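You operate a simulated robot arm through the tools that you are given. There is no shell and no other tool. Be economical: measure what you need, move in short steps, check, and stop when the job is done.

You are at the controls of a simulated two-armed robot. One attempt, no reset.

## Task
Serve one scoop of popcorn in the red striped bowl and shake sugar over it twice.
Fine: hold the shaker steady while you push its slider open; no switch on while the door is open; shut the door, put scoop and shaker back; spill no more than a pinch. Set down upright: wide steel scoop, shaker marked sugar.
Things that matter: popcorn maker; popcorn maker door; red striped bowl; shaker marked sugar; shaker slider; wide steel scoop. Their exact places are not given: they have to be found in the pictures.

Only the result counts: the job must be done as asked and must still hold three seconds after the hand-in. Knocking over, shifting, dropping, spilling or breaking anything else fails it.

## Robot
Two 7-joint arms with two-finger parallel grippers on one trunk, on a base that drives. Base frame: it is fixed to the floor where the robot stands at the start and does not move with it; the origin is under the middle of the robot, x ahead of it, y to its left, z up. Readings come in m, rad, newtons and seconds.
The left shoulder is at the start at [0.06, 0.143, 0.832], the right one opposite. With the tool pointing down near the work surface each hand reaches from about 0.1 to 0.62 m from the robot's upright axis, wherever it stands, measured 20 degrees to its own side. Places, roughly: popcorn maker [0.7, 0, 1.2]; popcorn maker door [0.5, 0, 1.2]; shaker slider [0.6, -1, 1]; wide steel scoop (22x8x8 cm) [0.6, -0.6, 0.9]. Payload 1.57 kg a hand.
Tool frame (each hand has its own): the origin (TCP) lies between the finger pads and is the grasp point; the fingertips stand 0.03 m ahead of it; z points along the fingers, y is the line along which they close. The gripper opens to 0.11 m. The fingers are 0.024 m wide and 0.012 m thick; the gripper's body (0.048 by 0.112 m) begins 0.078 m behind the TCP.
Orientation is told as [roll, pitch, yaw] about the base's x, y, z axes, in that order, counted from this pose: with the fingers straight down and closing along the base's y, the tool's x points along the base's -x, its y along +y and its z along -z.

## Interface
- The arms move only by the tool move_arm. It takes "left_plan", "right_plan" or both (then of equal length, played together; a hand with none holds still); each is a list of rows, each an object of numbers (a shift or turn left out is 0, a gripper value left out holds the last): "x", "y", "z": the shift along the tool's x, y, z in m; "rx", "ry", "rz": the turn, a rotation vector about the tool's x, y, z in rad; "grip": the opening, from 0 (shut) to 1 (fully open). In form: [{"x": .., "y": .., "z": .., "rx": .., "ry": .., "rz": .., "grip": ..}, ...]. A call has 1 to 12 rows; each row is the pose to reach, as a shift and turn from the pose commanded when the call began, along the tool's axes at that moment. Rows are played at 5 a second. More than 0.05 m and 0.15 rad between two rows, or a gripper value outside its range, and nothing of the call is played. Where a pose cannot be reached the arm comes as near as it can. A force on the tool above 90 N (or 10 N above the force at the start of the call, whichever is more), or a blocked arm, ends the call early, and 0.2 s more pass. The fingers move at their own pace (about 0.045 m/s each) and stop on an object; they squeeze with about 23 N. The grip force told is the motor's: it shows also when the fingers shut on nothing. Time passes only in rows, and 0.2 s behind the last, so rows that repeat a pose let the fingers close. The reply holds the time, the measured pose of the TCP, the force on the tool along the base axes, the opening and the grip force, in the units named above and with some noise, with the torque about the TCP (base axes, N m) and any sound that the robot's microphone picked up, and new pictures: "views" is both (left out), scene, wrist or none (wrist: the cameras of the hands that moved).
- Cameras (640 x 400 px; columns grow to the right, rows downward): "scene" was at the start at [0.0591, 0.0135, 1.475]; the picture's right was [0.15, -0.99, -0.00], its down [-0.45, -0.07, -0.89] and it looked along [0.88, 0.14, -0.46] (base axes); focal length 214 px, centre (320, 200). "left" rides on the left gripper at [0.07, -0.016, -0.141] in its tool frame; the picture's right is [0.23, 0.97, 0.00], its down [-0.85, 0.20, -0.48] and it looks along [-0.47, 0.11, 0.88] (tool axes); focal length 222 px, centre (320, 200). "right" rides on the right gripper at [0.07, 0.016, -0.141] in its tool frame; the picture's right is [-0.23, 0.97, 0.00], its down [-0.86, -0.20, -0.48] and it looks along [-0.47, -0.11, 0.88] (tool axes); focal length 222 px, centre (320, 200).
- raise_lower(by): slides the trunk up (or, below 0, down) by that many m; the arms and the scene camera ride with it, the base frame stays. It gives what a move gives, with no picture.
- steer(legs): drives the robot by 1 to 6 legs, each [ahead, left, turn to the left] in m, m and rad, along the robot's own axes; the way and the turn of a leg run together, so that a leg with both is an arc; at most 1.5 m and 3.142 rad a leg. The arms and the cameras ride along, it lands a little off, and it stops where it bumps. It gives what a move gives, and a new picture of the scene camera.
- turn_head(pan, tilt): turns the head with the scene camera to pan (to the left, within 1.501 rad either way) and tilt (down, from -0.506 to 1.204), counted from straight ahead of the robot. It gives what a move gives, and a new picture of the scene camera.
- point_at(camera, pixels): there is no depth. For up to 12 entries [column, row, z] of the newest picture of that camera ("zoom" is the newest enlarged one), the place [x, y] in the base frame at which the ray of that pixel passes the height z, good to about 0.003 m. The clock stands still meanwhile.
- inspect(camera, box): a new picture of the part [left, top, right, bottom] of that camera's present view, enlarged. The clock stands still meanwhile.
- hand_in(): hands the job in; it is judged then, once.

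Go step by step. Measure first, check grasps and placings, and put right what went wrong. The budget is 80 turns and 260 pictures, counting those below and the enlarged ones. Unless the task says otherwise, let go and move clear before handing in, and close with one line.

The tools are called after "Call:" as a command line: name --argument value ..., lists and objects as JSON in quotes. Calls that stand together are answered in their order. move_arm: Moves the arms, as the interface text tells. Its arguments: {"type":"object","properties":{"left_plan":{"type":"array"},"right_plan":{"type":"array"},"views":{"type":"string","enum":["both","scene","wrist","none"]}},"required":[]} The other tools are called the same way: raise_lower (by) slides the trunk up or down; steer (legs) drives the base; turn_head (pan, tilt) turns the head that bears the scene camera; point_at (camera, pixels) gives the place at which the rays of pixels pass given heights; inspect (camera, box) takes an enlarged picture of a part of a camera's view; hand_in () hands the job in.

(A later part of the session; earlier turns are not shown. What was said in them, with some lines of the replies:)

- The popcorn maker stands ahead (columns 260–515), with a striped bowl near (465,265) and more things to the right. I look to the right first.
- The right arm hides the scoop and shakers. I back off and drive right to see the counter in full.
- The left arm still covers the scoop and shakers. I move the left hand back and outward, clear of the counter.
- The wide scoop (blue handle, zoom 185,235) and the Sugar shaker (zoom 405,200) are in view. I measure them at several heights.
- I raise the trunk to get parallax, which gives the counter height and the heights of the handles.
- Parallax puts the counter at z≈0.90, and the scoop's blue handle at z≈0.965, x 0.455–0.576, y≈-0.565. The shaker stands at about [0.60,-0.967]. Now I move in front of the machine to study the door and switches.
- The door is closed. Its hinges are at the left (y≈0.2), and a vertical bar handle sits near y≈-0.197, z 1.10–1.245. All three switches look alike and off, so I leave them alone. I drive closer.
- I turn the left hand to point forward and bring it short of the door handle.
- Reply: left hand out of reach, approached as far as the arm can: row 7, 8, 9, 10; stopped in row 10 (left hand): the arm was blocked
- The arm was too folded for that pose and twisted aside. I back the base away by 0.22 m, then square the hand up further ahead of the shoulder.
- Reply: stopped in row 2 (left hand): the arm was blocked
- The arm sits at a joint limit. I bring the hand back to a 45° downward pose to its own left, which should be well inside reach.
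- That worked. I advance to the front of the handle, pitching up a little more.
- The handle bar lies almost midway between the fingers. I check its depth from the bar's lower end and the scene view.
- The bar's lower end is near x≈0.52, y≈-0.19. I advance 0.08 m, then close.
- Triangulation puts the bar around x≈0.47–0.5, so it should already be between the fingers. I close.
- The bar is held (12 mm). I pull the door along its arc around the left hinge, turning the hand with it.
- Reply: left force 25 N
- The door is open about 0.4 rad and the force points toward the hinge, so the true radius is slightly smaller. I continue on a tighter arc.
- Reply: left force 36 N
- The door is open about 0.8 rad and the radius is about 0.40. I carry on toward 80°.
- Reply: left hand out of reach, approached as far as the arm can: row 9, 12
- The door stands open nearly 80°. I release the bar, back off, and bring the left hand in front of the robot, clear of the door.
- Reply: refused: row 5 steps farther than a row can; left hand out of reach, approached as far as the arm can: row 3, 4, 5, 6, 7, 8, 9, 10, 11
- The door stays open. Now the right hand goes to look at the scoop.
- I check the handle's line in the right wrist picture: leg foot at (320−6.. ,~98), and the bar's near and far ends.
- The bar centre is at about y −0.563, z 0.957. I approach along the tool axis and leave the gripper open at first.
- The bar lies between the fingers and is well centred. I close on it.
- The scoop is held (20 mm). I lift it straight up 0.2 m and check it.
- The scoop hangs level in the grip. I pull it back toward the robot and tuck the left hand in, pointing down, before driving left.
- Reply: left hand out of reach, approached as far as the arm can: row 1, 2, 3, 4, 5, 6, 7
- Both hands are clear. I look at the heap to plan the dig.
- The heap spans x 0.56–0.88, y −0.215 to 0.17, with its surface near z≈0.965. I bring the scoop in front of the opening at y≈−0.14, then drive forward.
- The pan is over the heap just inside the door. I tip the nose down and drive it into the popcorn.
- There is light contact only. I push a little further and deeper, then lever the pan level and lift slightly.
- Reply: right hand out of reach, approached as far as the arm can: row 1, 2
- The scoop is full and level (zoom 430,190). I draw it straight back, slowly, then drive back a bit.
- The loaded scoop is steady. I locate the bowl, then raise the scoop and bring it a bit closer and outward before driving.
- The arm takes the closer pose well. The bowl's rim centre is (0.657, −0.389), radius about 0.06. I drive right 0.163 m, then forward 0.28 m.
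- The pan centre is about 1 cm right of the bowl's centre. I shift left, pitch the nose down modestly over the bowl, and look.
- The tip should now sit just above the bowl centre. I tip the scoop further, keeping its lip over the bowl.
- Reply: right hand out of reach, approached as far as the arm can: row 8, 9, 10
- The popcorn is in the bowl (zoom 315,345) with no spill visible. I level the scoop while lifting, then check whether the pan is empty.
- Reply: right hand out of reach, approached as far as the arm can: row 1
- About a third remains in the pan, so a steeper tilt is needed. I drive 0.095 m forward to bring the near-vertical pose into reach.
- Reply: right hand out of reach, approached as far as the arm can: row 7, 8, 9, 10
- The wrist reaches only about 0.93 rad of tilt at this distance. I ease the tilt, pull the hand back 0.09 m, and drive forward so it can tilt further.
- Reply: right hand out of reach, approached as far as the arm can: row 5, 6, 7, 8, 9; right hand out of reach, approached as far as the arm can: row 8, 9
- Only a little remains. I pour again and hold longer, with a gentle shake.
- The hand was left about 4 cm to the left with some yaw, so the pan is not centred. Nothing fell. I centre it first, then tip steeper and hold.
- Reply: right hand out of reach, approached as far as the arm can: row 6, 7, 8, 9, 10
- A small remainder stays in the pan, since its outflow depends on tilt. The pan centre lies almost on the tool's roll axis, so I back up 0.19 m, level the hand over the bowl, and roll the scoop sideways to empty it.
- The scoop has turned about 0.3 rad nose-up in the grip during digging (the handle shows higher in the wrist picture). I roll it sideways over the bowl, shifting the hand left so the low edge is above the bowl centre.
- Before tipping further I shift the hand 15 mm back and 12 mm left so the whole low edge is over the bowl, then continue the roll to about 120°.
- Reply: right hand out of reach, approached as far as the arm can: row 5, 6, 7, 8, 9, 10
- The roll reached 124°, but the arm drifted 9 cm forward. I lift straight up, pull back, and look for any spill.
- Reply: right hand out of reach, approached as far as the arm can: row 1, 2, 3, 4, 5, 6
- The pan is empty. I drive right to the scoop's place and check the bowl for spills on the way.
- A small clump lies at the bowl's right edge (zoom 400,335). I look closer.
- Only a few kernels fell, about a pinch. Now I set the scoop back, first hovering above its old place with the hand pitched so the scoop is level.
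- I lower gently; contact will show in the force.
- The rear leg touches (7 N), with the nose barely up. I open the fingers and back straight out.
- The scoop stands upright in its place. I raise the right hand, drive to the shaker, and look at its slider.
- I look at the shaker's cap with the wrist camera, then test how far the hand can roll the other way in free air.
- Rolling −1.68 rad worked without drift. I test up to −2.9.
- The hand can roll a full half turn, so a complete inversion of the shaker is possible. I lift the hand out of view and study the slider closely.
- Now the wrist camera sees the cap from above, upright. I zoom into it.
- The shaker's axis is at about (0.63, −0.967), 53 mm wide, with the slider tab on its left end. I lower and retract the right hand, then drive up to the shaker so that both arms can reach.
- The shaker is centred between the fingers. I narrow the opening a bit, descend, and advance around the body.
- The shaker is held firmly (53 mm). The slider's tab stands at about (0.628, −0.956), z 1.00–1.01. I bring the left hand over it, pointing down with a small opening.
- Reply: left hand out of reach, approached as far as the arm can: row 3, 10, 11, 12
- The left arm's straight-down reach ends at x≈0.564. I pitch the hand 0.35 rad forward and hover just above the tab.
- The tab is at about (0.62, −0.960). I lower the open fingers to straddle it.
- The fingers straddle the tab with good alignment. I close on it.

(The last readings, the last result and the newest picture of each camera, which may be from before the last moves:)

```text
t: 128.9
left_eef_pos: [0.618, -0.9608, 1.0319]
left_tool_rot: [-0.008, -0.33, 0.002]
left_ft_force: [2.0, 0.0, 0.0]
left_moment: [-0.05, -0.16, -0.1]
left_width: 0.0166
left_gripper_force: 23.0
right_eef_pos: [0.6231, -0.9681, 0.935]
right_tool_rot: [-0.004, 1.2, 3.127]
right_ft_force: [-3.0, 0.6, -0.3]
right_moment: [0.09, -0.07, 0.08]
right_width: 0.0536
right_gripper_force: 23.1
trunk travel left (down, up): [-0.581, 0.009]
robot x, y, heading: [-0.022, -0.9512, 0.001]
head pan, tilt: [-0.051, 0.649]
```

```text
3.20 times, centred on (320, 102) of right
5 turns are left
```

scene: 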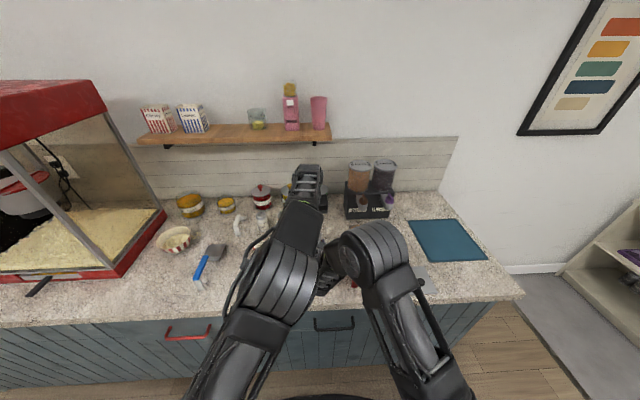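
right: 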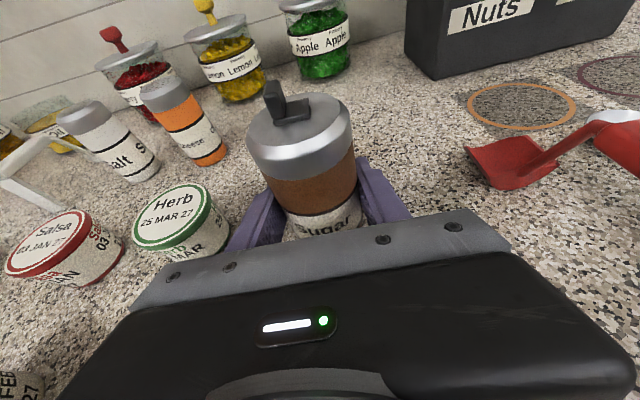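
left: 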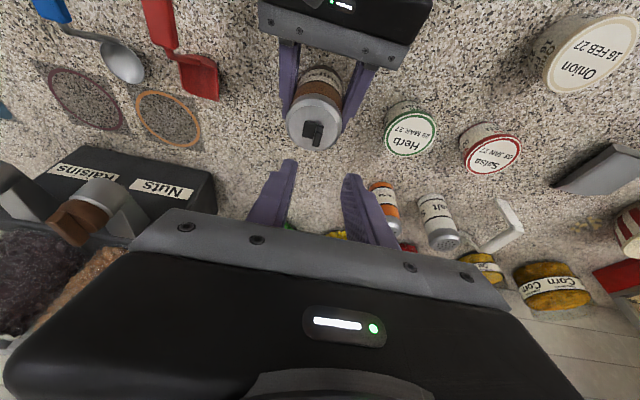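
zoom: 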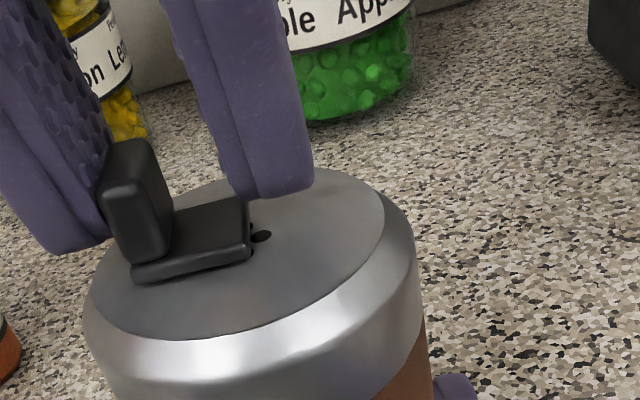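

The closing fingers already began sliding the plate left (+y), and the holes show at zoom (260,237). With five turns left, I now finish opening it, release it, tuck the left hand away, lift the shaker, and drive it to the bowl.

Call:
move_arm --left_plan '[{"y": 0.004, "grip": 0}, {"y": 0.008}, {"y": 0.012}, {"y": 0.015}, {"y": 0.015}]' --views "none"

Call:
move_arm --left_plan '[{"grip": 0.4}, {"grip": 0.4}, {"grip": 0.4}, {"z": -0.04}, {"z": -0.08}, {"z": -0.12}]' --views "none"

Call:
inspect --camera "right" --box '[220, 40, 420, 165]'

Call:
move_arm --left_plan '[{"x": 0.03, "y": 0.025, "z": -0.01}, {"x": 0.06, "y": 0.05, "z": -0.02}, {"x": 0.09, "y": 0.075, "z": -0.03}, {"x": 0.12, "y": 0.1, "z": -0.04}, {"x": 0.15, "y": 0.125, "z": -0.05}, {"x": 0.18, "y": 0.15, "z": -0.06}, {"x": 0.21, "y": 0.175, "z": -0.07}, {"x": 0.2365, "y": 0.2, "z": -0.081}]' --right_plan '[{"x": 0, "grip": 0}, {"x": 0}, {"x": 0.01, "z": -0.004}, {"x": 0.035, "z": -0.0136}, {"x": 0.06, "z": -0.0233}, {"x": 0.085, "z": -0.033}, {"x": 0.112, "z": -0.0434}, {"x": 0.14, "z": -0.0543}]' --views "none"

Call:
steer --legs '[[0, 0.29, 0], [0, 0.29, 0], [0.07, 0, 0]]'

Call:
turn_head --pan -0.05 --tilt 0.8

Call:
inspect --camera "scene" --box '[240, 110, 400, 210]'

Call:
inspect --camera "right" --box '[160, 40, 480, 240]'

```text
t: 130.1
left_eef_pos: [0.6172, -0.9472, 1.0333]
left_tool_rot: [-0.009, -0.329, 0.001]
left_ft_force: [6.2, -16.0, -6.4]
left_moment: [-0.69, -0.3, 0.03]
left_width: 0.017
left_gripper_force: 22.7
right_eef_pos: [0.623, -0.9656, 0.9368]
right_tool_rot: [-0.004, 1.199, 3.131]
right_ft_force: [-6.0, 16.3, 6.8]
right_moment: [-0.79, -0.19, -0.03]
right_width: 0.054
right_gripper_force: 22.4
trunk travel left (down, up): [-0.581, 0.009]
robot x, y, heading: [-0.0195, -0.9489, -0.002]
head pan, tilt: [-0.051, 0.649]
```

```text
t: 131.5
left_eef_pos: [0.5764, -0.9454, 1.1462]
left_tool_rot: [-0.007, -0.331, 0.004]
left_ft_force: [-1.0, 0.8, 0.4]
left_moment: [-0.02, -0.04, 0.03]
left_width: 0.044
left_gripper_force: 0.0
right_eef_pos: [0.6225, -0.9668, 0.9349]
right_tool_rot: [-0.003, 1.2, 3.128]
right_ft_force: [0.1, 0.3, -0.3]
right_moment: [0.07, -0.03, -0.01]
right_width: 0.0534
right_gripper_force: 22.9
trunk travel left (down, up): [-0.581, 0.009]
robot x, y, heading: [-0.02, -0.9512, -0.004]
head pan, tilt: [-0.051, 0.649]
```

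```text
3.20 times, centred on (320, 102) of right
```

zoom: 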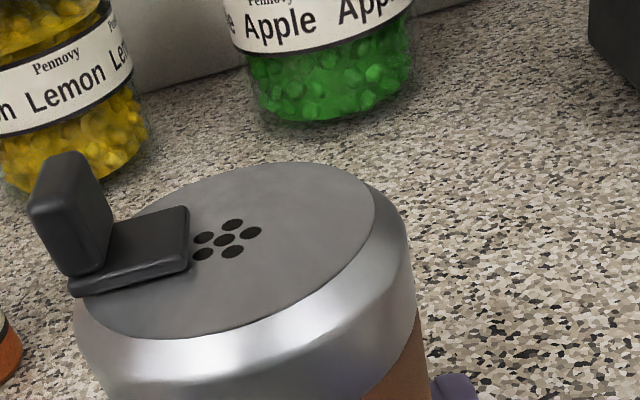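

```text
t: 133.3
left_eef_pos: [0.3282, -0.7449, 1.1437]
left_tool_rot: [-0.006, -0.331, 0.001]
left_ft_force: [-0.3, -0.5, -1.0]
left_moment: [0.0, 0.0, 0.05]
left_width: 0.0438
left_gripper_force: 0.0
right_eef_pos: [0.6234, -0.9658, 1.0865]
right_tool_rot: [-0.003, 1.203, 3.129]
right_ft_force: [-0.4, 0.6, -1.5]
right_moment: [0.02, -0.04, 0.01]
right_width: 0.0536
right_gripper_force: 22.7
trunk travel left (down, up): [-0.581, 0.009]
robot x, y, heading: [-0.0167, -0.9533, -0.004]
head pan, tilt: [-0.051, 0.649]
```

```text
t: 137.5
left_eef_pos: [0.4025, -0.1647, 1.1439]
left_tool_rot: [-0.007, -0.33, -0.001]
left_ft_force: [0.7, -0.1, -0.5]
left_moment: [-0.04, 0.04, -0.04]
left_width: 0.044
left_gripper_force: 0.0
right_eef_pos: [0.6978, -0.386, 1.0833]
right_tool_rot: [-0.004, 1.199, 3.127]
right_ft_force: [0.8, -0.9, -0.4]
right_moment: [0.0, 0.0, -0.02]
right_width: 0.0534
right_gripper_force: 23.3
trunk travel left (down, up): [-0.581, 0.009]
robot x, y, heading: [0.0511, -0.3661, -0.006]
head pan, tilt: [-0.051, 0.649]
```

scene: 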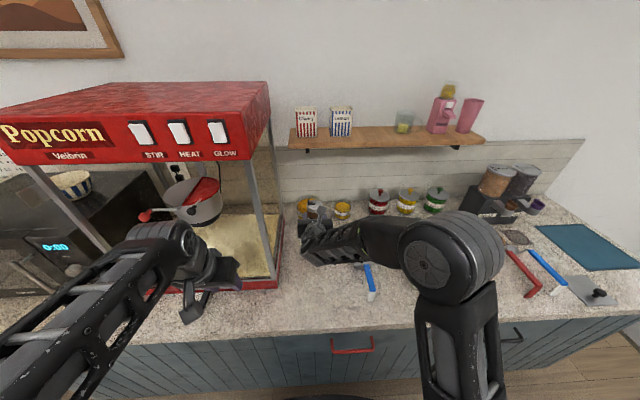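

```text
t: 138.2
left_eef_pos: [0.4004, -0.165, 1.1445]
left_tool_rot: [-0.008, -0.331, 0.003]
left_ft_force: [0.1, 1.0, -0.3]
left_moment: [0.0, 0.01, 0.01]
left_width: 0.0442
left_gripper_force: 0.1
right_eef_pos: [0.6942, -0.3878, 1.0849]
right_tool_rot: [-0.002, 1.201, 3.125]
right_ft_force: [0.3, -0.1, -0.6]
right_moment: [0.01, -0.03, -0.03]
right_width: 0.0533
right_gripper_force: 23.4
trunk travel left (down, up): [-0.581, 0.009]
robot x, y, heading: [0.0495, -0.3714, -0.012]
head pan, tilt: [-0.051, 0.799]
```

scene: 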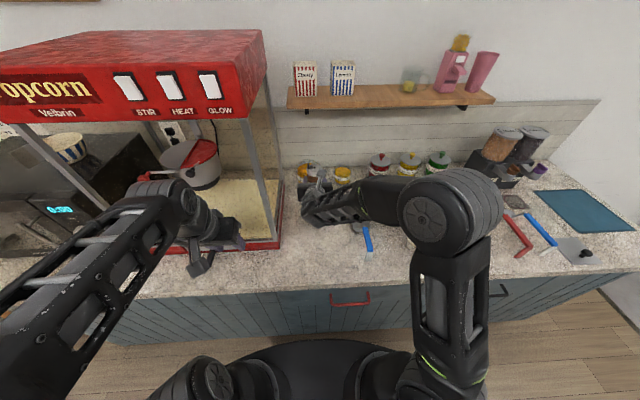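

```text
4.00 times, centred on (320, 160) of scene
```

zoom: 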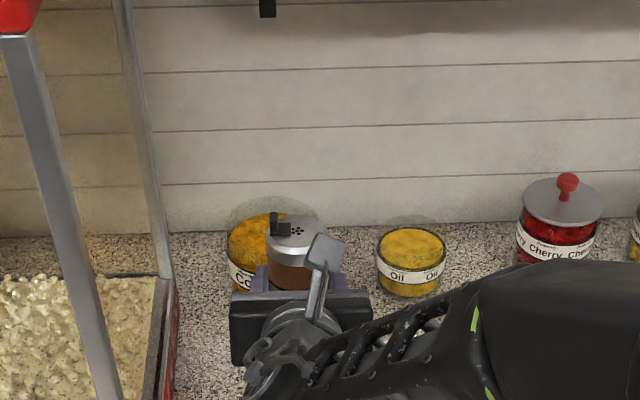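

```text
2.00 times, centred on (320, 140) of right
4 turns are left
```

zoom: 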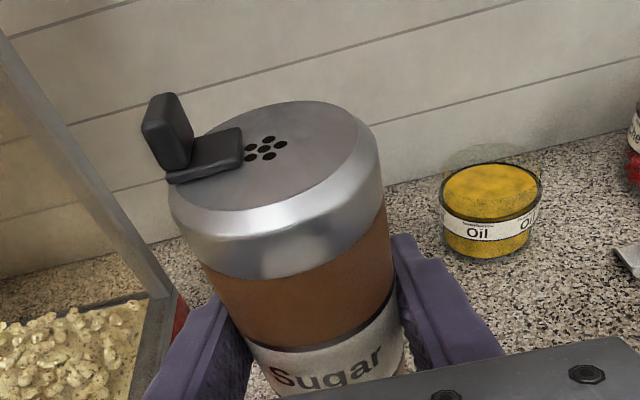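

The slider is fully open (six holes visible) and the shaker is over the bowl. I roll it over, keeping the holes above the bowl, give two distinct shakes, and look.

Call:
move_arm --right_plan '[{"y": -0.007, "rz": 0.14, "grip": 0}, {"y": -0.0138, "rz": 0.28}, {"y": -0.0204, "rz": 0.42}, {"y": -0.0266, "rz": 0.56}, {"y": -0.0322, "rz": 0.7}, {"y": -0.0372, "rz": 0.84}, {"y": -0.0415, "rz": 0.98}, {"y": -0.045, "rz": 1.12}, {"y": -0.0476, "rz": 1.26}, {"y": -0.0493, "rz": 1.4}, {"y": -0.05, "rz": 1.54}, {"y": -0.0497, "rz": 1.68}]' --views "none"

Call:
move_arm --right_plan '[{"x": 0.0012, "y": -0.0001, "rz": 0.133, "grip": 0}, {"x": 0.0032, "y": -0.0003, "rz": 0.266}, {"x": 0.006, "y": -0.0007, "rz": 0.399}, {"x": 0.0095, "y": -0.001, "rz": 0.532}, {"x": 0.0138, "y": -0.0015, "rz": 0.665}, {"x": 0.0188, "y": -0.0021, "rz": 0.798}, {"x": 0.0243, "y": -0.0027, "rz": 0.931}, {"x": 0.0301, "y": -0.0033, "rz": 1.064}, {"x": 0.0364, "y": -0.004, "rz": 1.197}, {"x": 0.0428, "y": -0.0047, "rz": 1.33}, {"x": 0.0494, "y": -0.0054, "rz": 1.463}]' --views "scene"

Call:
inspect --camera "scene" --box '[260, 130, 388, 210]'

Call:
move_arm --right_plan '[{"x": 0.0429, "z": 0.0167, "grip": 0}, {"x": 0, "z": 0}, {"x": 0, "z": 0}, {"x": 0, "z": 0}, {"x": 0.0429, "z": 0.0167}, {"x": 0, "z": 0}, {"x": 0, "z": 0}]' --views "wrist"

Call:
inspect --camera "right" --box '[220, 20, 420, 145]'

Call:
inspect --camera "scene" --box '[260, 130, 388, 210]'

```text
t: 140.8
left_eef_pos: [0.401, -0.1642, 1.1439]
left_tool_rot: [-0.007, -0.33, 0.0]
left_ft_force: [-0.1, -0.2, 0.0]
left_moment: [0.03, 0.0, 0.01]
left_width: 0.0442
left_gripper_force: 0.1
right_eef_pos: [0.6955, -0.3371, 1.0852]
right_tool_rot: [-1.199, -0.107, 1.52]
right_ft_force: [-0.4, 0.0, -1.6]
right_moment: [0.04, -0.03, 0.01]
right_width: 0.0531
right_gripper_force: 22.9
trunk travel left (down, up): [-0.581, 0.009]
robot x, y, heading: [0.0485, -0.3708, -0.009]
head pan, tilt: [-0.051, 0.799]
```

```text
t: 143.2
left_eef_pos: [0.4017, -0.1643, 1.1445]
left_tool_rot: [-0.008, -0.33, -0.001]
left_ft_force: [-0.1, 0.1, 0.8]
left_moment: [0.02, 0.02, 0.0]
left_width: 0.0441
left_gripper_force: 0.0
right_eef_pos: [0.6944, -0.3876, 1.0851]
right_tool_rot: [0.011, -1.201, -0.025]
right_ft_force: [-0.3, -0.2, -0.6]
right_moment: [-0.02, -0.04, 0.01]
right_width: 0.053
right_gripper_force: 23.0
trunk travel left (down, up): [-0.581, 0.009]
robot x, y, heading: [0.051, -0.3682, -0.008]
head pan, tilt: [-0.051, 0.799]
```

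scene: 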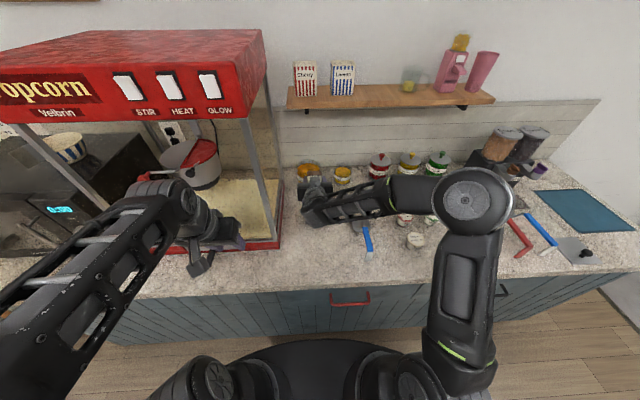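

```text
5.00 times, centred on (324, 170) of scene
```

zoom: 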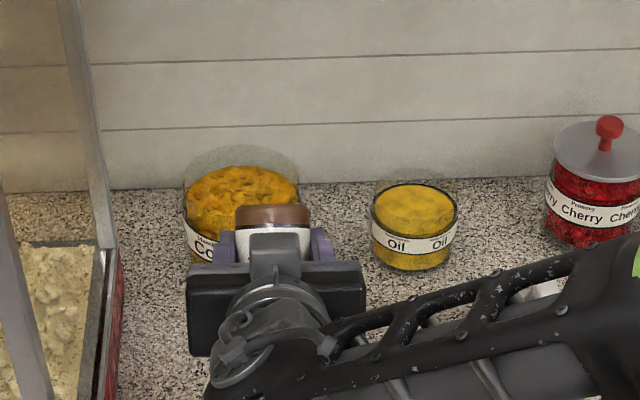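

```text
t: 144.8
left_eef_pos: [0.403, -0.1653, 1.1444]
left_tool_rot: [-0.009, -0.329, 0.002]
left_ft_force: [-0.2, 0.1, 0.4]
left_moment: [-0.05, 0.01, -0.02]
left_width: 0.044
left_gripper_force: 0.0
right_eef_pos: [0.6952, -0.3872, 1.0833]
right_tool_rot: [0.008, -1.2, -0.021]
right_ft_force: [0.8, 0.6, -1.5]
right_moment: [0.0, -0.04, -0.01]
right_width: 0.0534
right_gripper_force: 22.7
trunk travel left (down, up): [-0.581, 0.009]
robot x, y, heading: [0.0488, -0.37, -0.005]
head pan, tilt: [-0.051, 0.799]
```

right: 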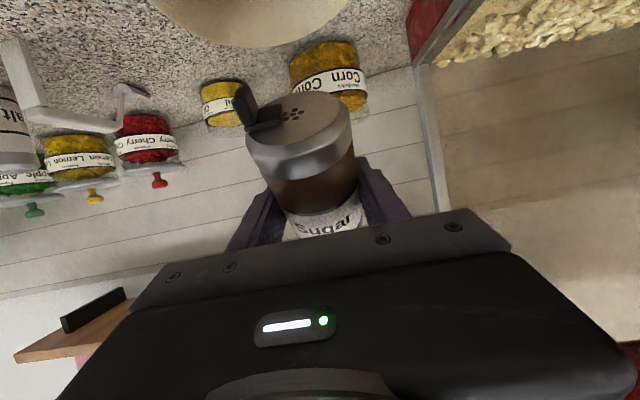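

```text
3.20 times, centred on (320, 82) of right
```

zoom: 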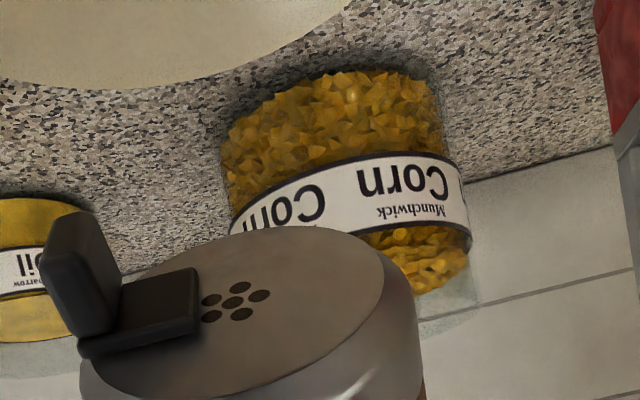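

```text
5.00 times, centred on (324, 170) of scene
3 turns are left
```

zoom: 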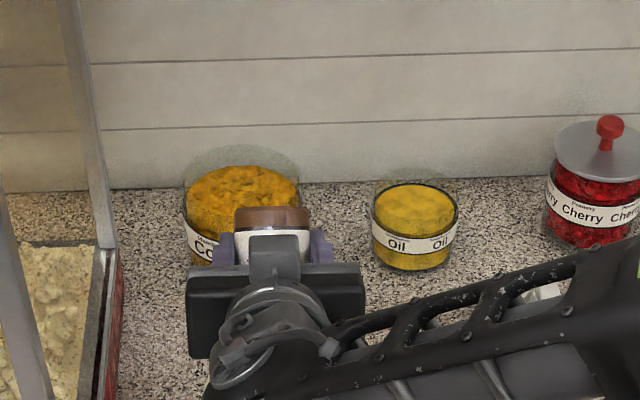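

The shakes are done. Next, in one chain, I turn the shaker upright, drive it back, set it down and release. Then I tuck the right hand in, bring the left fist round the door's outer side, and push the door most of the way shut.

Call:
move_arm --right_plan '[{"y": 0.0066, "rz": -0.133, "grip": 0}, {"y": 0.0131, "rz": -0.266}, {"y": 0.0194, "rz": -0.399}, {"y": 0.0253, "rz": -0.532}, {"y": 0.0308, "rz": -0.665}, {"y": 0.0358, "rz": -0.798}, {"y": 0.0401, "rz": -0.931}, {"y": 0.0437, "rz": -1.064}, {"y": 0.0465, "rz": -1.197}, {"y": 0.0485, "rz": -1.33}, {"y": 0.0497, "rz": -1.463}]' --views "none"

Call:
move_arm --right_plan '[{"rz": -0.14, "grip": 0}, {"x": 0.0004, "rz": -0.28}, {"x": 0.0021, "y": -0.0002, "rz": -0.42}, {"x": 0.0047, "y": -0.0005, "rz": -0.56}, {"x": 0.0082, "y": -0.0009, "rz": -0.7}, {"x": 0.0124, "y": -0.0014, "rz": -0.84}, {"x": 0.0174, "y": -0.0019, "rz": -0.98}, {"x": 0.023, "y": -0.0025, "rz": -1.12}, {"x": 0.0291, "y": -0.0032, "rz": -1.26}, {"x": 0.0357, "y": -0.0039, "rz": -1.4}, {"x": 0.0424, "y": -0.0047, "rz": -1.54}, {"x": 0.0494, "y": -0.0054, "rz": -1.68}]' --views "none"

Call:
steer --legs '[[-0.072, 0, 0], [0, -0.29, 0], [0, -0.29, 0]]'

Call:
move_arm --right_plan '[{"x": -0.0373, "z": 0.0145, "grip": 0}, {"x": -0.0746, "z": 0.029}, {"x": -0.1072, "z": 0.0416}, {"x": -0.1258, "z": 0.0489}, {"x": -0.1333, "z": 0.0518}, {"x": -0.137, "z": 0.0532}, {"x": -0.1398, "z": 0.0543}]' --views "none"

Call:
move_arm --right_plan '[{"grip": 0.6}, {"grip": 0.75}, {"grip": 0.75}, {"grip": 0.75}, {"z": -0.03}, {"z": -0.07}, {"z": -0.11}, {"z": -0.13}]' --views "none"

Call:
inspect --camera "right" --box '[160, 20, 480, 220]'

Call:
move_arm --left_plan '[{"grip": 0}, {"grip": 0}, {"grip": 0}, {"grip": 0}, {"grip": 0}, {"grip": 0}, {"grip": 0}, {"grip": 0}, {"grip": 0}, {"grip": 0}]' --right_plan '[{"x": 0.037, "z": -0.0145}, {"x": 0.0745, "z": -0.029}, {"x": 0.112, "z": -0.0434}, {"x": 0.1043, "y": 0.0357, "z": -0.0634}, {"x": 0.0966, "y": 0.0714, "z": -0.0834}, {"x": 0.0889, "y": 0.1071, "z": -0.1034}, {"x": 0.0812, "y": 0.1428, "z": -0.1234}, {"x": 0.0735, "y": 0.1785, "z": -0.1434}, {"x": 0.0658, "y": 0.2142, "z": -0.1634}, {"x": 0.058, "y": 0.25, "z": -0.183}]' --views "none"

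Call:
steer --legs '[[-0.4, 0, 0], [0, 0.575, 0], [0, 0.575, 0]]'

Call:
steer --legs '[[0.26, 0, 0], [0.03, -0.305, 0], [0.08, -0.13, 0], [0.12, -0.07, 0]]'

Call:
turn_head --pan 0.2 --tilt 0.7

Call:
inspect --camera "scene" --box '[300, 120, 500, 245]'

```text
t: 147.2
left_eef_pos: [0.4001, -0.1647, 1.1435]
left_tool_rot: [-0.006, -0.328, 0.002]
left_ft_force: [-0.3, 1.5, 0.3]
left_moment: [-0.03, 0.02, -0.02]
left_width: 0.044
left_gripper_force: 0.0
right_eef_pos: [0.6947, -0.3371, 1.0859]
right_tool_rot: [-1.199, -0.101, 1.521]
right_ft_force: [0.6, 0.3, -0.9]
right_moment: [0.04, -0.01, 0.03]
right_width: 0.0537
right_gripper_force: 23.1
trunk travel left (down, up): [-0.581, 0.009]
robot x, y, heading: [0.0551, -0.3681, -0.004]
head pan, tilt: [-0.051, 0.799]
```

```text
t: 149.8
left_eef_pos: [0.4013, -0.1648, 1.1438]
left_tool_rot: [-0.005, -0.33, 0.002]
left_ft_force: [-0.3, 0.2, -0.4]
left_moment: [0.0, 0.03, 0.0]
left_width: 0.0439
left_gripper_force: 0.0
right_eef_pos: [0.6959, -0.3873, 1.0863]
right_tool_rot: [0.002, 1.202, 3.134]
right_ft_force: [0.7, 0.0, -1.2]
right_moment: [0.01, -0.02, -0.02]
right_width: 0.0533
right_gripper_force: 22.9
trunk travel left (down, up): [-0.581, 0.009]
robot x, y, heading: [0.0516, -0.3716, -0.006]
head pan, tilt: [-0.051, 0.799]
```

```text
t: 154.1
left_eef_pos: [0.3241, -0.7473, 1.1443]
left_tool_rot: [-0.004, -0.331, -0.004]
left_ft_force: [-0.5, -0.4, 1.1]
left_moment: [0.03, 0.0, -0.01]
left_width: 0.044
left_gripper_force: 0.0
right_eef_pos: [0.6173, -0.9712, 1.0851]
right_tool_rot: [-0.007, 1.2, 3.12]
right_ft_force: [0.0, -0.2, -1.4]
right_moment: [-0.01, -0.05, 0.02]
right_width: 0.0532
right_gripper_force: 22.9
trunk travel left (down, up): [-0.581, 0.009]
robot x, y, heading: [-0.0238, -0.9511, -0.008]
head pan, tilt: [-0.051, 0.799]
```

scene: 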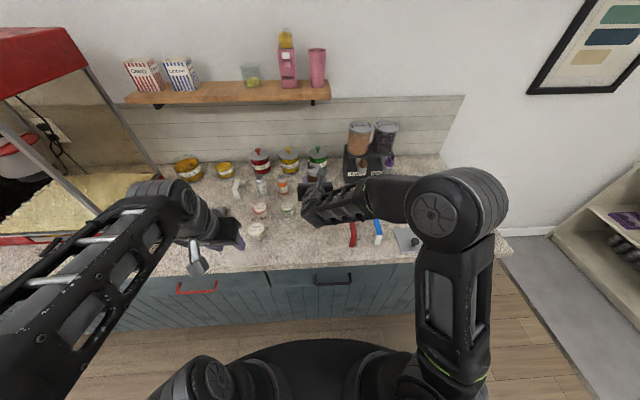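

```text
t: 155.7
left_eef_pos: [0.326, -0.7467, 1.1437]
left_tool_rot: [-0.006, -0.329, -0.003]
left_ft_force: [0.3, 0.2, -1.1]
left_moment: [0.01, 0.01, 0.02]
left_width: 0.0439
left_gripper_force: 0.0
right_eef_pos: [0.6166, -0.9708, 0.9357]
right_tool_rot: [-0.003, 1.201, 3.124]
right_ft_force: [0.5, 0.2, -0.2]
right_moment: [0.0, 0.01, 0.0]
right_width: 0.0534
right_gripper_force: 23.9
trunk travel left (down, up): [-0.581, 0.009]
robot x, y, heading: [-0.023, -0.9492, -0.004]
head pan, tilt: [-0.051, 0.799]
```

```text
t: 157.5
left_eef_pos: [0.3244, -0.7465, 1.1442]
left_tool_rot: [-0.007, -0.331, -0.003]
left_ft_force: [-0.3, -0.8, -0.8]
left_moment: [0.01, 0.04, 0.01]
left_width: 0.0441
left_gripper_force: 0.1
right_eef_pos: [0.496, -0.971, 0.9826]
right_tool_rot: [-0.004, 1.201, 3.122]
right_ft_force: [-0.4, 0.2, -0.4]
right_moment: [0.01, -0.02, 0.01]
right_width: 0.0826
right_gripper_force: 0.1
trunk travel left (down, up): [-0.581, 0.009]
robot x, y, heading: [-0.0244, -0.9479, -0.01]
head pan, tilt: [-0.051, 0.799]
```

```text
2.00 times, centred on (320, 120) of right
```

zoom: 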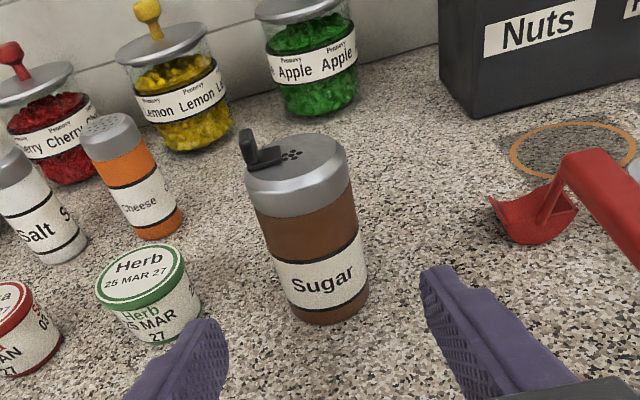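

```text
t: 159.7
left_eef_pos: [0.3214, -0.7479, 1.1469]
left_tool_rot: [-0.005, -0.334, -0.003]
left_ft_force: [0.0, 0.1, 0.1]
left_moment: [0.0, -0.03, 0.01]
left_width: 0.0001
left_gripper_force: 21.2
right_eef_pos: [0.4266, -1.288, 1.1757]
right_tool_rot: [-0.006, 1.199, 3.122]
right_ft_force: [-1.1, -1.8, 0.3]
right_moment: [-0.02, -0.04, 0.09]
right_width: 0.0826
right_gripper_force: 0.0
right hand out of reach, approached as far as the arm can: row 5, 6, 7, 8, 9, 10
trunk travel left (down, up): [-0.581, 0.009]
robot x, y, heading: [-0.0313, -0.9505, -0.005]
head pan, tilt: [-0.051, 0.799]
```

```text
t: 168.0
left_eef_pos: [-0.0598, 0.4268, 1.145]
left_tool_rot: [-0.007, -0.33, -0.003]
left_ft_force: [-0.6, -0.2, -0.5]
left_moment: [-0.02, 0.01, 0.0]
left_width: 0.0001
left_gripper_force: 21.3
right_eef_pos: [0.0458, -0.113, 1.1747]
right_tool_rot: [-0.005, 1.197, 3.124]
right_ft_force: [0.1, 0.0, 0.8]
right_moment: [0.01, 0.02, -0.01]
right_width: 0.0824
right_gripper_force: 0.0
trunk travel left (down, up): [-0.581, 0.009]
robot x, y, heading: [-0.4089, 0.2215, -0.009]
head pan, tilt: [-0.051, 0.799]
```

scene: 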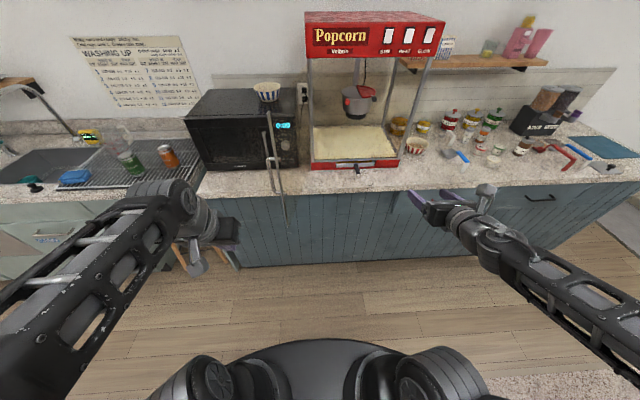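

```text
t: 173.4
left_eef_pos: [0.4272, -0.0825, 1.1448]
left_tool_rot: [-0.005, -0.331, 0.005]
left_ft_force: [0.8, -0.6, -0.7]
left_moment: [0.01, 0.01, 0.03]
left_width: 0.0
left_gripper_force: 21.3
right_eef_pos: [0.536, -0.6221, 1.1749]
right_tool_rot: [-0.009, 1.197, 3.13]
right_ft_force: [0.8, -0.7, -1.0]
right_moment: [-0.01, -0.02, 0.04]
right_width: 0.0825
right_gripper_force: 0.1
trunk travel left (down, up): [-0.581, 0.009]
robot x, y, heading: [0.076, -0.2877, -0.003]
head pan, tilt: [-0.051, 0.799]
```

scene: 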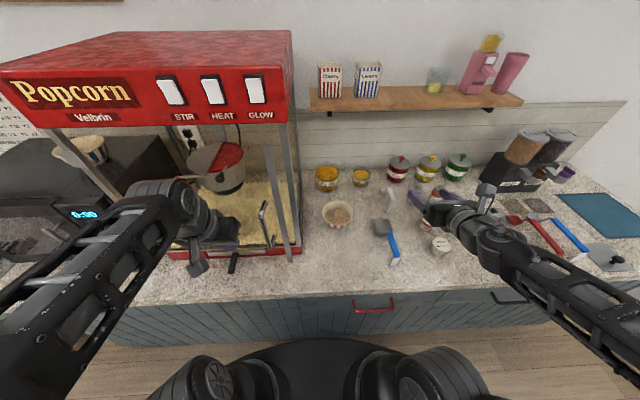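

```text
t: 174.2
left_eef_pos: [0.4253, -0.0831, 1.1444]
left_tool_rot: [-0.006, -0.33, 0.006]
left_ft_force: [-0.2, -0.5, 0.0]
left_moment: [0.01, 0.01, -0.01]
left_width: 0.0
left_gripper_force: 21.2
right_eef_pos: [0.5355, -0.6205, 1.1753]
right_tool_rot: [-0.003, 1.196, 3.13]
right_ft_force: [0.1, 0.5, 0.5]
right_moment: [-0.03, 0.01, -0.02]
right_width: 0.0822
right_gripper_force: 0.1
trunk travel left (down, up): [-0.581, 0.009]
robot x, y, heading: [0.0746, -0.288, -0.004]
head pan, tilt: [0.201, 0.7]
```

scene: 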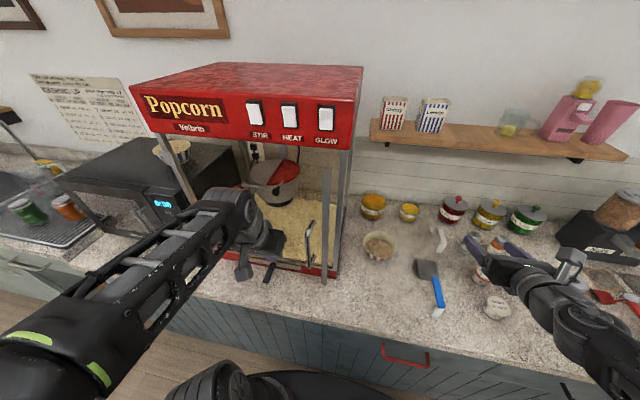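

```text
3.20 times, centred on (400, 182) of scene
2 turns are left
```

zoom: 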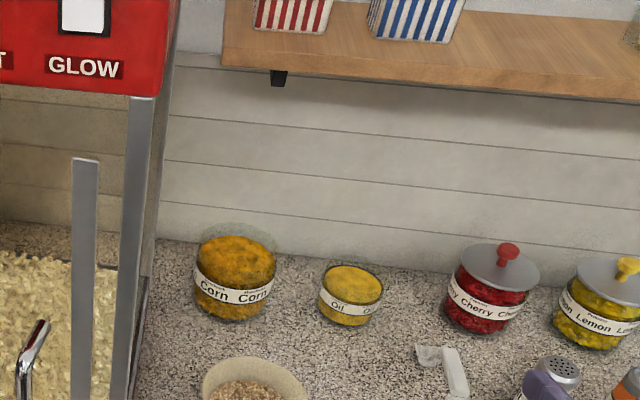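

Everything stands right: the shaker is upright, sugar shows on the popcorn, and the door is almost shut. I now push the door closed with the left fist and check the force and the gap.

Call:
move_arm --left_plan '[{"x": -0.0167, "y": -0.003, "z": 0.0057, "grip": 0}, {"x": -0.0334, "y": -0.006, "z": 0.0114}, {"x": -0.05, "y": -0.009, "z": 0.0171}, {"x": -0.0669, "y": -0.012, "z": 0.0229}, {"x": -0.08, "y": -0.015, "z": 0.0274}, {"x": -0.09, "y": -0.015, "z": 0.0308}, {"x": -0.1003, "y": -0.015, "z": 0.0343}, {"x": -0.1003, "y": -0.015, "z": 0.0343}, {"x": -0.1003, "y": -0.015, "z": 0.0343}]' --views "scene"

Call:
inspect --camera "scene" --box '[260, 130, 388, 290]'

Call:
inspect --camera "scene" --box '[300, 140, 364, 180]'

Call:
inspect --camera "scene" --box '[300, 240, 364, 280]'

Call:
inspect --camera "scene" --box '[350, 220, 478, 300]'

```text
t: 175.7
left_eef_pos: [0.4998, -0.0957, 1.141]
left_tool_rot: [0.003, -0.286, 0.008]
left_ft_force: [-44.1, 0.6, 19.3]
left_moment: [0.46, -0.66, -0.18]
left_width: 0.0002
left_gripper_force: 20.8
right_eef_pos: [0.5265, -0.6198, 1.1792]
right_tool_rot: [-0.005, 1.204, 3.135]
right_ft_force: [-0.9, 0.7, -0.1]
right_moment: [0.02, 0.01, 0.01]
right_width: 0.0826
right_gripper_force: 0.1
trunk travel left (down, up): [-0.581, 0.009]
robot x, y, heading: [0.0722, -0.287, 0.002]
head pan, tilt: [0.201, 0.7]
stopped in row 7 (left hand): the force on the tool passed its limit at 96 N (the readings are from after the stop); the commanded pose is now the measured one
```

scene: 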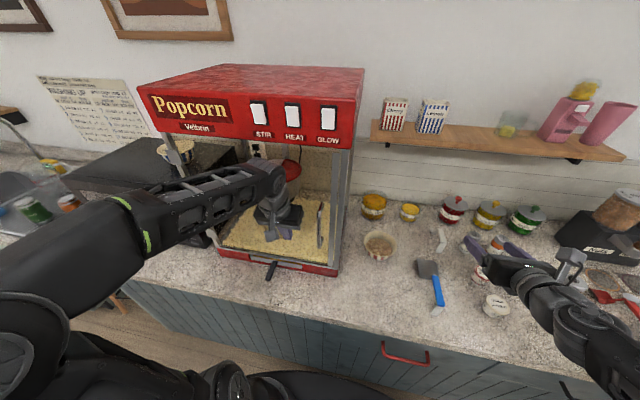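

```text
2.50 times, centred on (324, 210) of scene
```

zoom: 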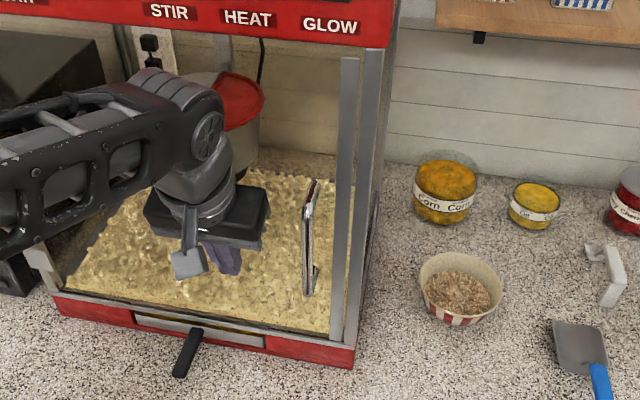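

```text
10.00 times, centred on (332, 160) of scene
```

zoom: 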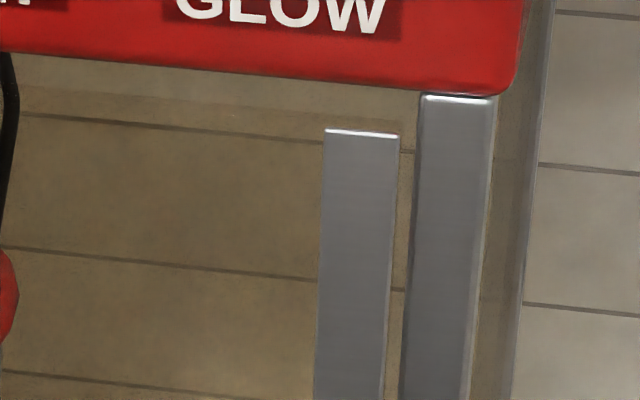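

```text
10.00 times, centred on (332, 260) of scene
```

zoom: 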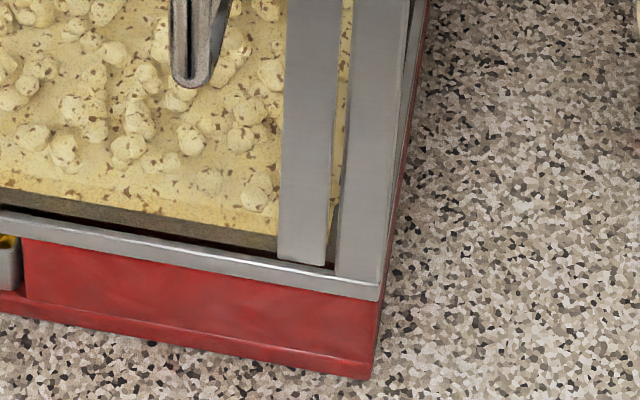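

```text
5.00 times, centred on (414, 260) of scene
1 turns are left
```

zoom: 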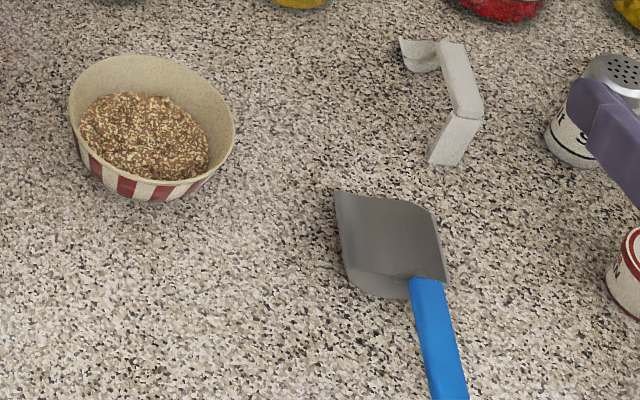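

The door is shut flush against its frame (the push met a hard stop), the scoop and shaker stand in place, and the bowl holds sugared popcorn. I withdraw the left hand and hand in.

Call:
move_arm --left_plan '[{"x": 0.01, "z": -0.003}, {"x": 0.0384, "z": -0.0113}, {"x": 0.0767, "z": -0.0226}, {"x": 0.115, "z": -0.034}, {"x": 0.115, "z": -0.034}]' --views "none"

Call:
hand_in

```text
t: 176.9
left_eef_pos: [0.392, -0.0983, 1.1369]
left_tool_rot: [-0.001, -0.29, 0.009]
left_ft_force: [0.2, 1.2, -0.2]
left_moment: [0.02, 0.01, -0.04]
left_width: 0.0
left_gripper_force: 21.1
right_eef_pos: [0.5349, -0.6193, 1.1759]
right_tool_rot: [-0.005, 1.197, 3.134]
right_ft_force: [-0.3, -0.2, 0.3]
right_moment: [-0.03, 0.0, -0.01]
right_width: 0.0826
right_gripper_force: 0.0
trunk travel left (down, up): [-0.581, 0.009]
robot x, y, heading: [0.0755, -0.2863, 0.0]
head pan, tilt: [0.201, 0.7]
```

```text
The job is handed in.
```

I handed the job in: one scoop of popcorn is in the red striped bowl with sugar shaken over it twice, the door is shut, no switch was touched, and the scoop and shaker are back upright; about eight kernels fell beside the bowl, the shaker's slider was left open, and the final push on the door peaked at 96 N.
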